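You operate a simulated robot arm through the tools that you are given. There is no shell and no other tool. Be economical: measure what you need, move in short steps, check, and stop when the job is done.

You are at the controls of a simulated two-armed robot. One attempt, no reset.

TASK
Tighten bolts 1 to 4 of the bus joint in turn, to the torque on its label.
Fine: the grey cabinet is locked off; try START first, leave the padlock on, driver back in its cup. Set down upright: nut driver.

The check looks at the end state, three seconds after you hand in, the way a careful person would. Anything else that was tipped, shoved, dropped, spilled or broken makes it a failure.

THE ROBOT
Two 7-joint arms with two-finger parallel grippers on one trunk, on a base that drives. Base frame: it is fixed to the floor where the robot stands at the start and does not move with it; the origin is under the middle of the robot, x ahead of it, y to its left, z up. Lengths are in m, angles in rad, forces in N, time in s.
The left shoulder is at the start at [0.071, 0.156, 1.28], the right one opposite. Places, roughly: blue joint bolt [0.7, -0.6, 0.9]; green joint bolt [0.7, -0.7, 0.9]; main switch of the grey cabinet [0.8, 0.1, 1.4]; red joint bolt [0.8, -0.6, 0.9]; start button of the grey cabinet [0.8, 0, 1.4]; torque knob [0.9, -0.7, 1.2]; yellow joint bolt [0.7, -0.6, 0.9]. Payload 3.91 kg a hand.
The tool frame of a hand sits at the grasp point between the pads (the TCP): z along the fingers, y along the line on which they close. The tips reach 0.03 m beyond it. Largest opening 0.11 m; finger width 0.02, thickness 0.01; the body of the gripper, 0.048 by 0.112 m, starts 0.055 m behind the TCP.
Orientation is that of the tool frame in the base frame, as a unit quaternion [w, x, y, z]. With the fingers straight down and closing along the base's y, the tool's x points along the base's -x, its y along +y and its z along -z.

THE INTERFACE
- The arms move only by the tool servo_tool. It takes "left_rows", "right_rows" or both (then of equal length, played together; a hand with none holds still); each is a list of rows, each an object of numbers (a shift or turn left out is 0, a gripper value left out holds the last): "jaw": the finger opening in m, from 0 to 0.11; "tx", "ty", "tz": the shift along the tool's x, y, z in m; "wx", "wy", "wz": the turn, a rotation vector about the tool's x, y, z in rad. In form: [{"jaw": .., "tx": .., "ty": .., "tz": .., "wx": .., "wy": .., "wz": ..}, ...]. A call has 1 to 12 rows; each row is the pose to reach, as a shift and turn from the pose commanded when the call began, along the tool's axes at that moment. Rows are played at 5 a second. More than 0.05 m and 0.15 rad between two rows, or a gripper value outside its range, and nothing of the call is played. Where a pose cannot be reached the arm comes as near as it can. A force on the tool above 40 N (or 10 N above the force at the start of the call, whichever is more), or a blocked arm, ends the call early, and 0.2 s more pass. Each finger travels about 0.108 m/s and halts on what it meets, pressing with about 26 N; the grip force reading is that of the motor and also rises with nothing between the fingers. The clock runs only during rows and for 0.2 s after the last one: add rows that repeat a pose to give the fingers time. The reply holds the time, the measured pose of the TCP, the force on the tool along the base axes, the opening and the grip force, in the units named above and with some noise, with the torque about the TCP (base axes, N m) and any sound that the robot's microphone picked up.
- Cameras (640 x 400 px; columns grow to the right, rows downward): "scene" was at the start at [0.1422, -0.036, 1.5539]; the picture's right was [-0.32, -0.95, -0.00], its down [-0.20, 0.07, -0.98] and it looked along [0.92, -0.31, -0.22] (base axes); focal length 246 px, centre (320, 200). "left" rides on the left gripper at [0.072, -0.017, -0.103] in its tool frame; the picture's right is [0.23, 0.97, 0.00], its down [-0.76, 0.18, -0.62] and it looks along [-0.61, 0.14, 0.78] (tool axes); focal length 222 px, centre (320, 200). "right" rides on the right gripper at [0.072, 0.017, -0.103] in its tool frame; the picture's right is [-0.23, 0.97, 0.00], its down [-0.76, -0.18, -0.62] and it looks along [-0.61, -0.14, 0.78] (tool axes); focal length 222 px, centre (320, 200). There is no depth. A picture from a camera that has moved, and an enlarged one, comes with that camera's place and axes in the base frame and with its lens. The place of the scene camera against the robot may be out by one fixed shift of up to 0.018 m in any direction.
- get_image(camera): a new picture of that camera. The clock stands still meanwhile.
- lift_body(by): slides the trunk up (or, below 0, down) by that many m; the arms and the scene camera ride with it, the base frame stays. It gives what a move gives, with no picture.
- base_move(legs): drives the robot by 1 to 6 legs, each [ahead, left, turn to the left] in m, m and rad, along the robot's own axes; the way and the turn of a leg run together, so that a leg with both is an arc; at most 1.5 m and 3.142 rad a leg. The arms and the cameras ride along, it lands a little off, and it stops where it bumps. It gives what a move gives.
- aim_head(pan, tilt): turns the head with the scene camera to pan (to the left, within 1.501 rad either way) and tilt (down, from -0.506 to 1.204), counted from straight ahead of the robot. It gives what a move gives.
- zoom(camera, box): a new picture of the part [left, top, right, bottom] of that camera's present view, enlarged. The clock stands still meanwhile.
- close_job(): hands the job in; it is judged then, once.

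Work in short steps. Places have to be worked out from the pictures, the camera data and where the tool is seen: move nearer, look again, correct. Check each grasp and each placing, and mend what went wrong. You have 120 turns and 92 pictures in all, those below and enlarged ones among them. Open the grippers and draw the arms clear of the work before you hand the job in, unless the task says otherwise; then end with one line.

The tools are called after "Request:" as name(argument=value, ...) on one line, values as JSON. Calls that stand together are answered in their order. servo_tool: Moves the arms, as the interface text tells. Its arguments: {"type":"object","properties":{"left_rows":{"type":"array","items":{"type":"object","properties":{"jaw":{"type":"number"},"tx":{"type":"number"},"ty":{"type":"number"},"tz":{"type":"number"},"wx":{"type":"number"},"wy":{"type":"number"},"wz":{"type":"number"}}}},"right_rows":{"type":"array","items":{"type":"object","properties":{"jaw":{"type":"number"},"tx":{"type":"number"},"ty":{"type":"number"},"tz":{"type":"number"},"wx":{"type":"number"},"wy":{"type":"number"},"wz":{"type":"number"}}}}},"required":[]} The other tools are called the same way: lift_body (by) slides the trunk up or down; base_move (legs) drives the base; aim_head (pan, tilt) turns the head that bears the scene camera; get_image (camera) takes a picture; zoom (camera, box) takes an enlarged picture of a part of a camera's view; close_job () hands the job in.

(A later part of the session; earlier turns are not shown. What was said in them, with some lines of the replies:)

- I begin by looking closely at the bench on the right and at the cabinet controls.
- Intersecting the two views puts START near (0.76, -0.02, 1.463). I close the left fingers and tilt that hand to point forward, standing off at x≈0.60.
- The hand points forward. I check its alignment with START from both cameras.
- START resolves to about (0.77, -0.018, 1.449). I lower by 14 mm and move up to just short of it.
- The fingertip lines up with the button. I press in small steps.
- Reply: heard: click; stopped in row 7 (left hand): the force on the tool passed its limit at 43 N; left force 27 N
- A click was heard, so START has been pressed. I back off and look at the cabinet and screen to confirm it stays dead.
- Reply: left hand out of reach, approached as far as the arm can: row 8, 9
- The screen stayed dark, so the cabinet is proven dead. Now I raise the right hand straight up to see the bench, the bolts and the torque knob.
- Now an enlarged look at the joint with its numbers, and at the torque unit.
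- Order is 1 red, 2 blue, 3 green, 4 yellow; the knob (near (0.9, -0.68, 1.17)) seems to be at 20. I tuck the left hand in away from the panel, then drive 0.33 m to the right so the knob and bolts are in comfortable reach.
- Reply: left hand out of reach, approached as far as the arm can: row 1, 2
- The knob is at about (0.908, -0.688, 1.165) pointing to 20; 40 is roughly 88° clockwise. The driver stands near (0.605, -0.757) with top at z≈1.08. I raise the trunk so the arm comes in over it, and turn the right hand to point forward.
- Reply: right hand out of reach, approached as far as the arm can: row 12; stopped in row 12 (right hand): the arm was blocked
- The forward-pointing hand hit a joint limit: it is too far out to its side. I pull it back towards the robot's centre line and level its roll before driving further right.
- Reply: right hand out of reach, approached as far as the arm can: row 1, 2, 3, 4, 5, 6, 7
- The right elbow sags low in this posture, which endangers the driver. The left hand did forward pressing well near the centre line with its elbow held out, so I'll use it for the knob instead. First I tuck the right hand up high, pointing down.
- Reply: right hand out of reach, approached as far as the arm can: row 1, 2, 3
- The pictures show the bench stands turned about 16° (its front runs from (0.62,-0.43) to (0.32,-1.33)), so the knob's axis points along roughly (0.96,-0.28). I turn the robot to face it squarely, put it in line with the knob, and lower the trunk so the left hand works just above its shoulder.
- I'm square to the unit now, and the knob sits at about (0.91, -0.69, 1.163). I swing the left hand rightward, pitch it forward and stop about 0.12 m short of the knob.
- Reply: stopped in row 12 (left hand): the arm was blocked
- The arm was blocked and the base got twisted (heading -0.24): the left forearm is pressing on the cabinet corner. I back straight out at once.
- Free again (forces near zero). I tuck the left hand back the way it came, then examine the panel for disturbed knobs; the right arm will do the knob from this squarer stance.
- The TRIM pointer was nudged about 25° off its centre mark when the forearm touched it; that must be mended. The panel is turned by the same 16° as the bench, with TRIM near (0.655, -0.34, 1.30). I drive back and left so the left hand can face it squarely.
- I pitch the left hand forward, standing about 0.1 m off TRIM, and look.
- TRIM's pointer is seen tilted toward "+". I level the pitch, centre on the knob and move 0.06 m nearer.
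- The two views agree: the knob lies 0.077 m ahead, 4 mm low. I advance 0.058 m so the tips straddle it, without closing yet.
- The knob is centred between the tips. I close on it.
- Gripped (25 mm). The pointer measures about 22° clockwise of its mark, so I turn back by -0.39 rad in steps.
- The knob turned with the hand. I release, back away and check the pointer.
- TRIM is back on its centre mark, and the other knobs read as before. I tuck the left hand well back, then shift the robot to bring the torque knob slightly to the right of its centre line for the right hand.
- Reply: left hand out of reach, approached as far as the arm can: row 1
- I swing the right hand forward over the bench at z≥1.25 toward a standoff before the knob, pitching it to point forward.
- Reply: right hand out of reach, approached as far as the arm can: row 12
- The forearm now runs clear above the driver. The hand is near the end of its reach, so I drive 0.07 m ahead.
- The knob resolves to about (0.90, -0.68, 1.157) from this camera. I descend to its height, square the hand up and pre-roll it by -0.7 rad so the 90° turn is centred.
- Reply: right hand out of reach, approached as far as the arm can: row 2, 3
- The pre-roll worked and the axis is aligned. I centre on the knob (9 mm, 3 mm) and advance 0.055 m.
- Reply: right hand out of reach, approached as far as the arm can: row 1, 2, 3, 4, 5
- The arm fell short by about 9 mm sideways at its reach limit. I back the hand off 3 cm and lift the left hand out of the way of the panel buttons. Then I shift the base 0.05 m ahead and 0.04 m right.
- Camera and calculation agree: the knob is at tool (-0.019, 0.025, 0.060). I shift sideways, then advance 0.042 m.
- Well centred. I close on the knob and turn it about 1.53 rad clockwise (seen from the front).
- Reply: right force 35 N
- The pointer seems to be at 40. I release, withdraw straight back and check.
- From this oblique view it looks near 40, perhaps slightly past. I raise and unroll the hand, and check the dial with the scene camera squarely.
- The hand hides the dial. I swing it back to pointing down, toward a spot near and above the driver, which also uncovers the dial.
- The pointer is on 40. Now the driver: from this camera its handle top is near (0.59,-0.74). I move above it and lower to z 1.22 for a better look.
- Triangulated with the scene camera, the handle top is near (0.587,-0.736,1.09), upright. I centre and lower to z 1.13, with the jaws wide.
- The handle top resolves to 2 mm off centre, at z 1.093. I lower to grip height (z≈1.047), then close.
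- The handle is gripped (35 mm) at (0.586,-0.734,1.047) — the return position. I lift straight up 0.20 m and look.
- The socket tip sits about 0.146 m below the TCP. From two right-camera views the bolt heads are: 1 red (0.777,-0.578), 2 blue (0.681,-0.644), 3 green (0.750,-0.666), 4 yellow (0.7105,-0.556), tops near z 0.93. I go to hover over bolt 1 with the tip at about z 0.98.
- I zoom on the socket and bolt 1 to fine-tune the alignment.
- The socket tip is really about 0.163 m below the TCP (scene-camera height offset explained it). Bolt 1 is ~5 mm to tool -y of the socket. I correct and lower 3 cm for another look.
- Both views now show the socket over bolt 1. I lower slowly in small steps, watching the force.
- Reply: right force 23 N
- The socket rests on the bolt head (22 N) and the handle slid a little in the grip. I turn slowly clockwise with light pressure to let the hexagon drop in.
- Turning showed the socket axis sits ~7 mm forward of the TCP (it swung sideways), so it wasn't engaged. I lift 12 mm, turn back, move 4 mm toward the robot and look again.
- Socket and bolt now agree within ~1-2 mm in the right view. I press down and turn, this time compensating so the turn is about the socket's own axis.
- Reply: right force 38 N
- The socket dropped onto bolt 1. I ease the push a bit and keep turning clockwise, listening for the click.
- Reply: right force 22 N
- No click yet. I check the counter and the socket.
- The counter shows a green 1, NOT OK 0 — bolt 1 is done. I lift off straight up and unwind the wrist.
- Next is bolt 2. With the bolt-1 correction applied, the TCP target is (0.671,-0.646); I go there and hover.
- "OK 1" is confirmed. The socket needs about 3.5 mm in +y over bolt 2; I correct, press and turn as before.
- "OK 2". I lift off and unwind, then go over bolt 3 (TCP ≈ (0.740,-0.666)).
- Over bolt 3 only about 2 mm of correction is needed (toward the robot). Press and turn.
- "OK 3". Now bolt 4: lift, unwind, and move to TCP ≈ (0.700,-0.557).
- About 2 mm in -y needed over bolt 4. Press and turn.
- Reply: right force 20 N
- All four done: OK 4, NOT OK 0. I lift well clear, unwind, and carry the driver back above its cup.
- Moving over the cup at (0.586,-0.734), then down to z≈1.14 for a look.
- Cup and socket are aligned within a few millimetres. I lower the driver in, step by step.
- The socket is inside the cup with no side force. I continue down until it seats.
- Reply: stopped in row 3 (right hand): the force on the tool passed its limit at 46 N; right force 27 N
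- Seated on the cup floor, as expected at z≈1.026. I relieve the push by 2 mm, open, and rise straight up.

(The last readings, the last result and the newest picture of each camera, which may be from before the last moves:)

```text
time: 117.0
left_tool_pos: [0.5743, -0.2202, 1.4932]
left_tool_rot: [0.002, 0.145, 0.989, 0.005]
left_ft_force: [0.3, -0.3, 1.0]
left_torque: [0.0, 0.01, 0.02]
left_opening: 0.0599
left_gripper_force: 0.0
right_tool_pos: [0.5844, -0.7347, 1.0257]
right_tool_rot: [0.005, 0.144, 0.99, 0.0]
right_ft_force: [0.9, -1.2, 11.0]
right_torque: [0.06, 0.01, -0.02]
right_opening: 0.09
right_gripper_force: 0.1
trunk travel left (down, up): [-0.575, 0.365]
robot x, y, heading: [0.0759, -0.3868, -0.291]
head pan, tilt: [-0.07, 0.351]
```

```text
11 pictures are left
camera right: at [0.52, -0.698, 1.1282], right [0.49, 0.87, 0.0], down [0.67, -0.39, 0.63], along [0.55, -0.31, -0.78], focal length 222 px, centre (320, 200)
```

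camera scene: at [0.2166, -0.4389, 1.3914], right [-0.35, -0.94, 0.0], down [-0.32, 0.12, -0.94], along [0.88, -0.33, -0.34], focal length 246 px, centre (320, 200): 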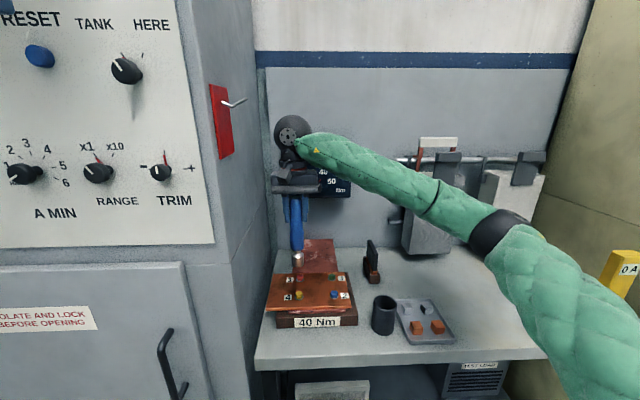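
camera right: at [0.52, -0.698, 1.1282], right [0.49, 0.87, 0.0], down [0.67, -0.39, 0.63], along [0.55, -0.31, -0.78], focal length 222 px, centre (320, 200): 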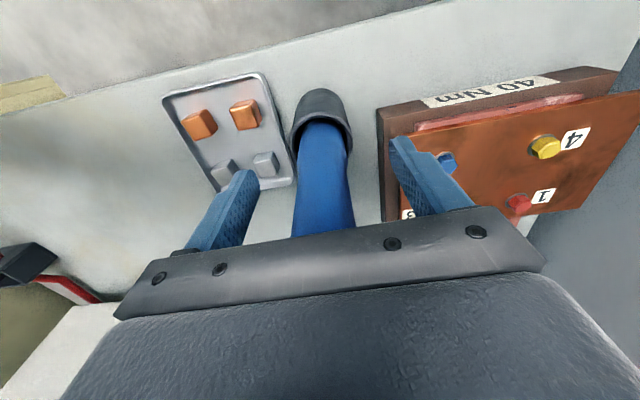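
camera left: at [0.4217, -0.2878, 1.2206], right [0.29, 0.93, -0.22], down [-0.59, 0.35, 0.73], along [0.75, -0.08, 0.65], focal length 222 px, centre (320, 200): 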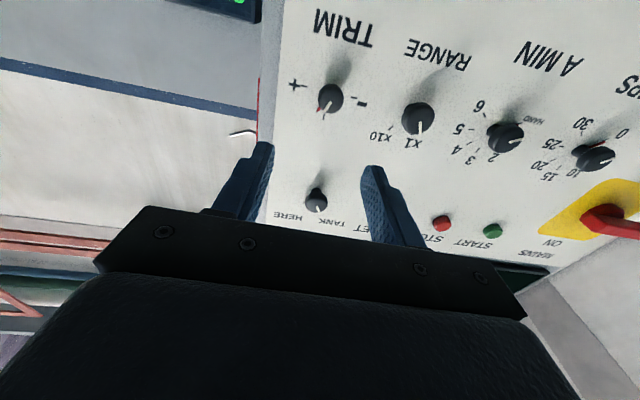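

Handle is free between the open fingers; I rise straight up.

Request:
servo_tool(right_rows=[{"tz": -0.02}, {"tz": -0.05}, {"tz": -0.09}, {"tz": -0.13}, {"tz": -0.17}, {"tz": -0.21}, {"tz": -0.25}])

Request:
get_image(camera="scene")

```text
time: 118.6
left_tool_pos: [0.5727, -0.2199, 1.4936]
left_tool_rot: [0.003, 0.145, 0.989, 0.005]
left_ft_force: [0.0, 0.2, -0.4]
left_torque: [-0.03, -0.04, 0.0]
left_opening: 0.06
left_gripper_force: 0.0
right_tool_pos: [0.5797, -0.7361, 1.2762]
right_tool_rot: [0.005, 0.144, 0.99, -0.001]
right_ft_force: [0.2, 0.3, 0.5]
right_torque: [0.03, -0.06, 0.04]
right_opening: 0.0896
right_gripper_force: 0.0
trunk travel left (down, up): [-0.575, 0.365]
robot x, y, heading: [0.0733, -0.3848, -0.286]
head pan, tilt: [-0.07, 0.351]
```

```text
10 pictures are left
camera scene: at [0.2158, -0.4374, 1.3914], right [-0.35, -0.94, 0.0], down [-0.32, 0.12, -0.94], along [0.88, -0.33, -0.34], focal length 246 px, centre (320, 200)
```

scene: 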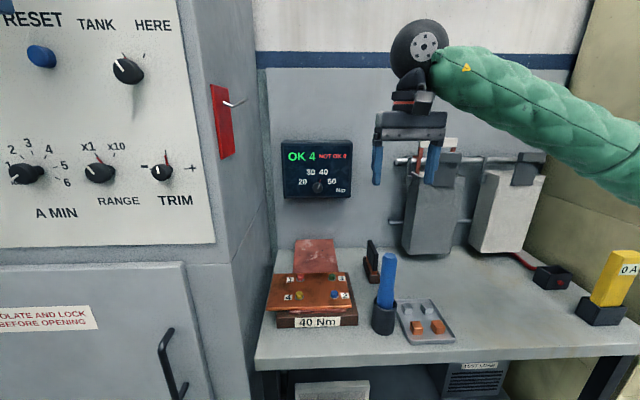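

The driver stands in its cup and the unit shows OK 4. I back the robot off and check the whole panel, including the padlock and mains switch.

Request:
base_move(legs=[[-0.2, 0, 0]])

Request:
aim_head(pan=0.3, tilt=0.25)

Request:
get_image(camera="scene")

Request:
zoom(camera="scene", box=[440, 150, 640, 320])

```text
time: 120.2
left_tool_pos: [0.3853, -0.166, 1.4937]
left_tool_rot: [0.003, 0.146, 0.989, 0.005]
left_ft_force: [-0.5, 0.4, 0.0]
left_torque: [-0.05, -0.04, 0.04]
left_opening: 0.0599
left_gripper_force: 0.1
right_tool_pos: [0.3918, -0.6826, 1.2774]
right_tool_rot: [0.005, 0.144, 0.99, -0.001]
right_ft_force: [0.3, 0.6, 0.2]
right_torque: [0.0, -0.01, -0.03]
right_opening: 0.0899
right_gripper_force: 0.0
trunk travel left (down, up): [-0.575, 0.365]
robot x, y, heading: [-0.1055, -0.3325, -0.29]
head pan, tilt: [-0.07, 0.351]
```

```text
time: 121.0
left_tool_pos: [0.3892, -0.1683, 1.4928]
left_tool_rot: [0.001, 0.145, 0.989, 0.005]
left_ft_force: [0.2, 0.1, 0.1]
left_torque: [-0.02, 0.01, 0.01]
left_opening: 0.06
left_gripper_force: 0.2
right_tool_pos: [0.3937, -0.683, 1.2765]
right_tool_rot: [0.004, 0.145, 0.989, 0.0]
right_ft_force: [0.2, 0.0, 0.2]
right_torque: [-0.01, 0.01, 0.01]
right_opening: 0.0899
right_gripper_force: 0.1
trunk travel left (down, up): [-0.575, 0.365]
robot x, y, heading: [-0.1113, -0.3326, -0.293]
head pan, tilt: [0.3, 0.25]
```

```text
9 pictures are left
camera scene: at [0.037, -0.3496, 1.4007], right [0.01, -1.0, 0.0], down [-0.25, 0.0, -0.97], along [0.97, 0.01, -0.25], focal length 246 px, centre (320, 200)
```

scene: 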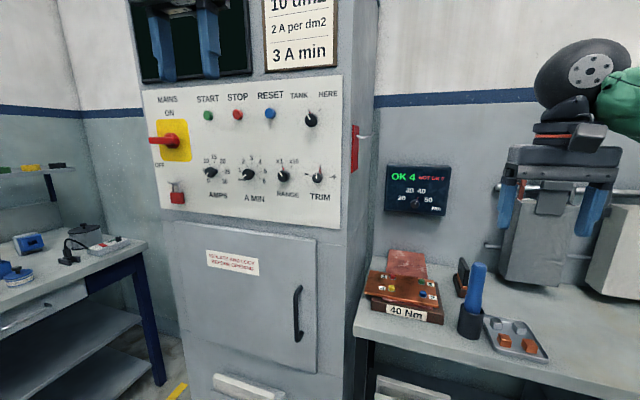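

```text
2.35 times, centred on (540, 235) of scene
camera zoom: at [0.037, -0.3496, 1.4007], right [0.01, -1.0, 0.0], down [-0.25, 0.0, -0.97], along [0.97, 0.01, -0.25], focal length 578 px, centre (-198, 118)
```

zoom: 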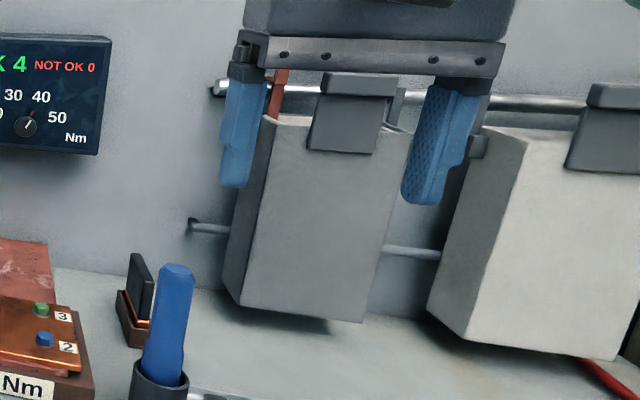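

Request:
zoom(camera="scene", box=[135, 75, 345, 230])

```text
2.58 times, centred on (240, 152) of scene
camera zoom: at [0.037, -0.3496, 1.4007], right [0.01, -1.0, 0.0], down [-0.25, 0.0, -0.97], along [0.97, 0.01, -0.25], focal length 634 px, centre (526, 323)
```

zoom: 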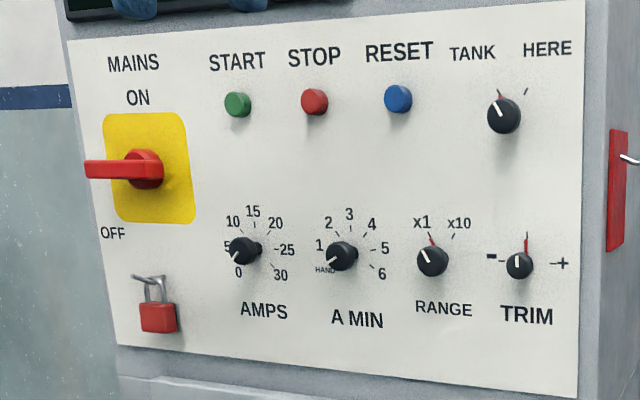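

Padlock, mains switch and all dials match the start, and the arms are clear and open. I'm handing the job in.

Request:
close_job()

```text
The job is handed in.
```

I pressed START first and the cabinet stayed dead. Bolts 1 to 4 were then tightened in order at 40 Nm, and the unit shows OK 4, NOT OK 0. The padlock is still on and the driver is back upright in its cup. On the way, my left forearm knocked the cabinet's TRIM knob about 22° off, and I turned it back to its centre mark.
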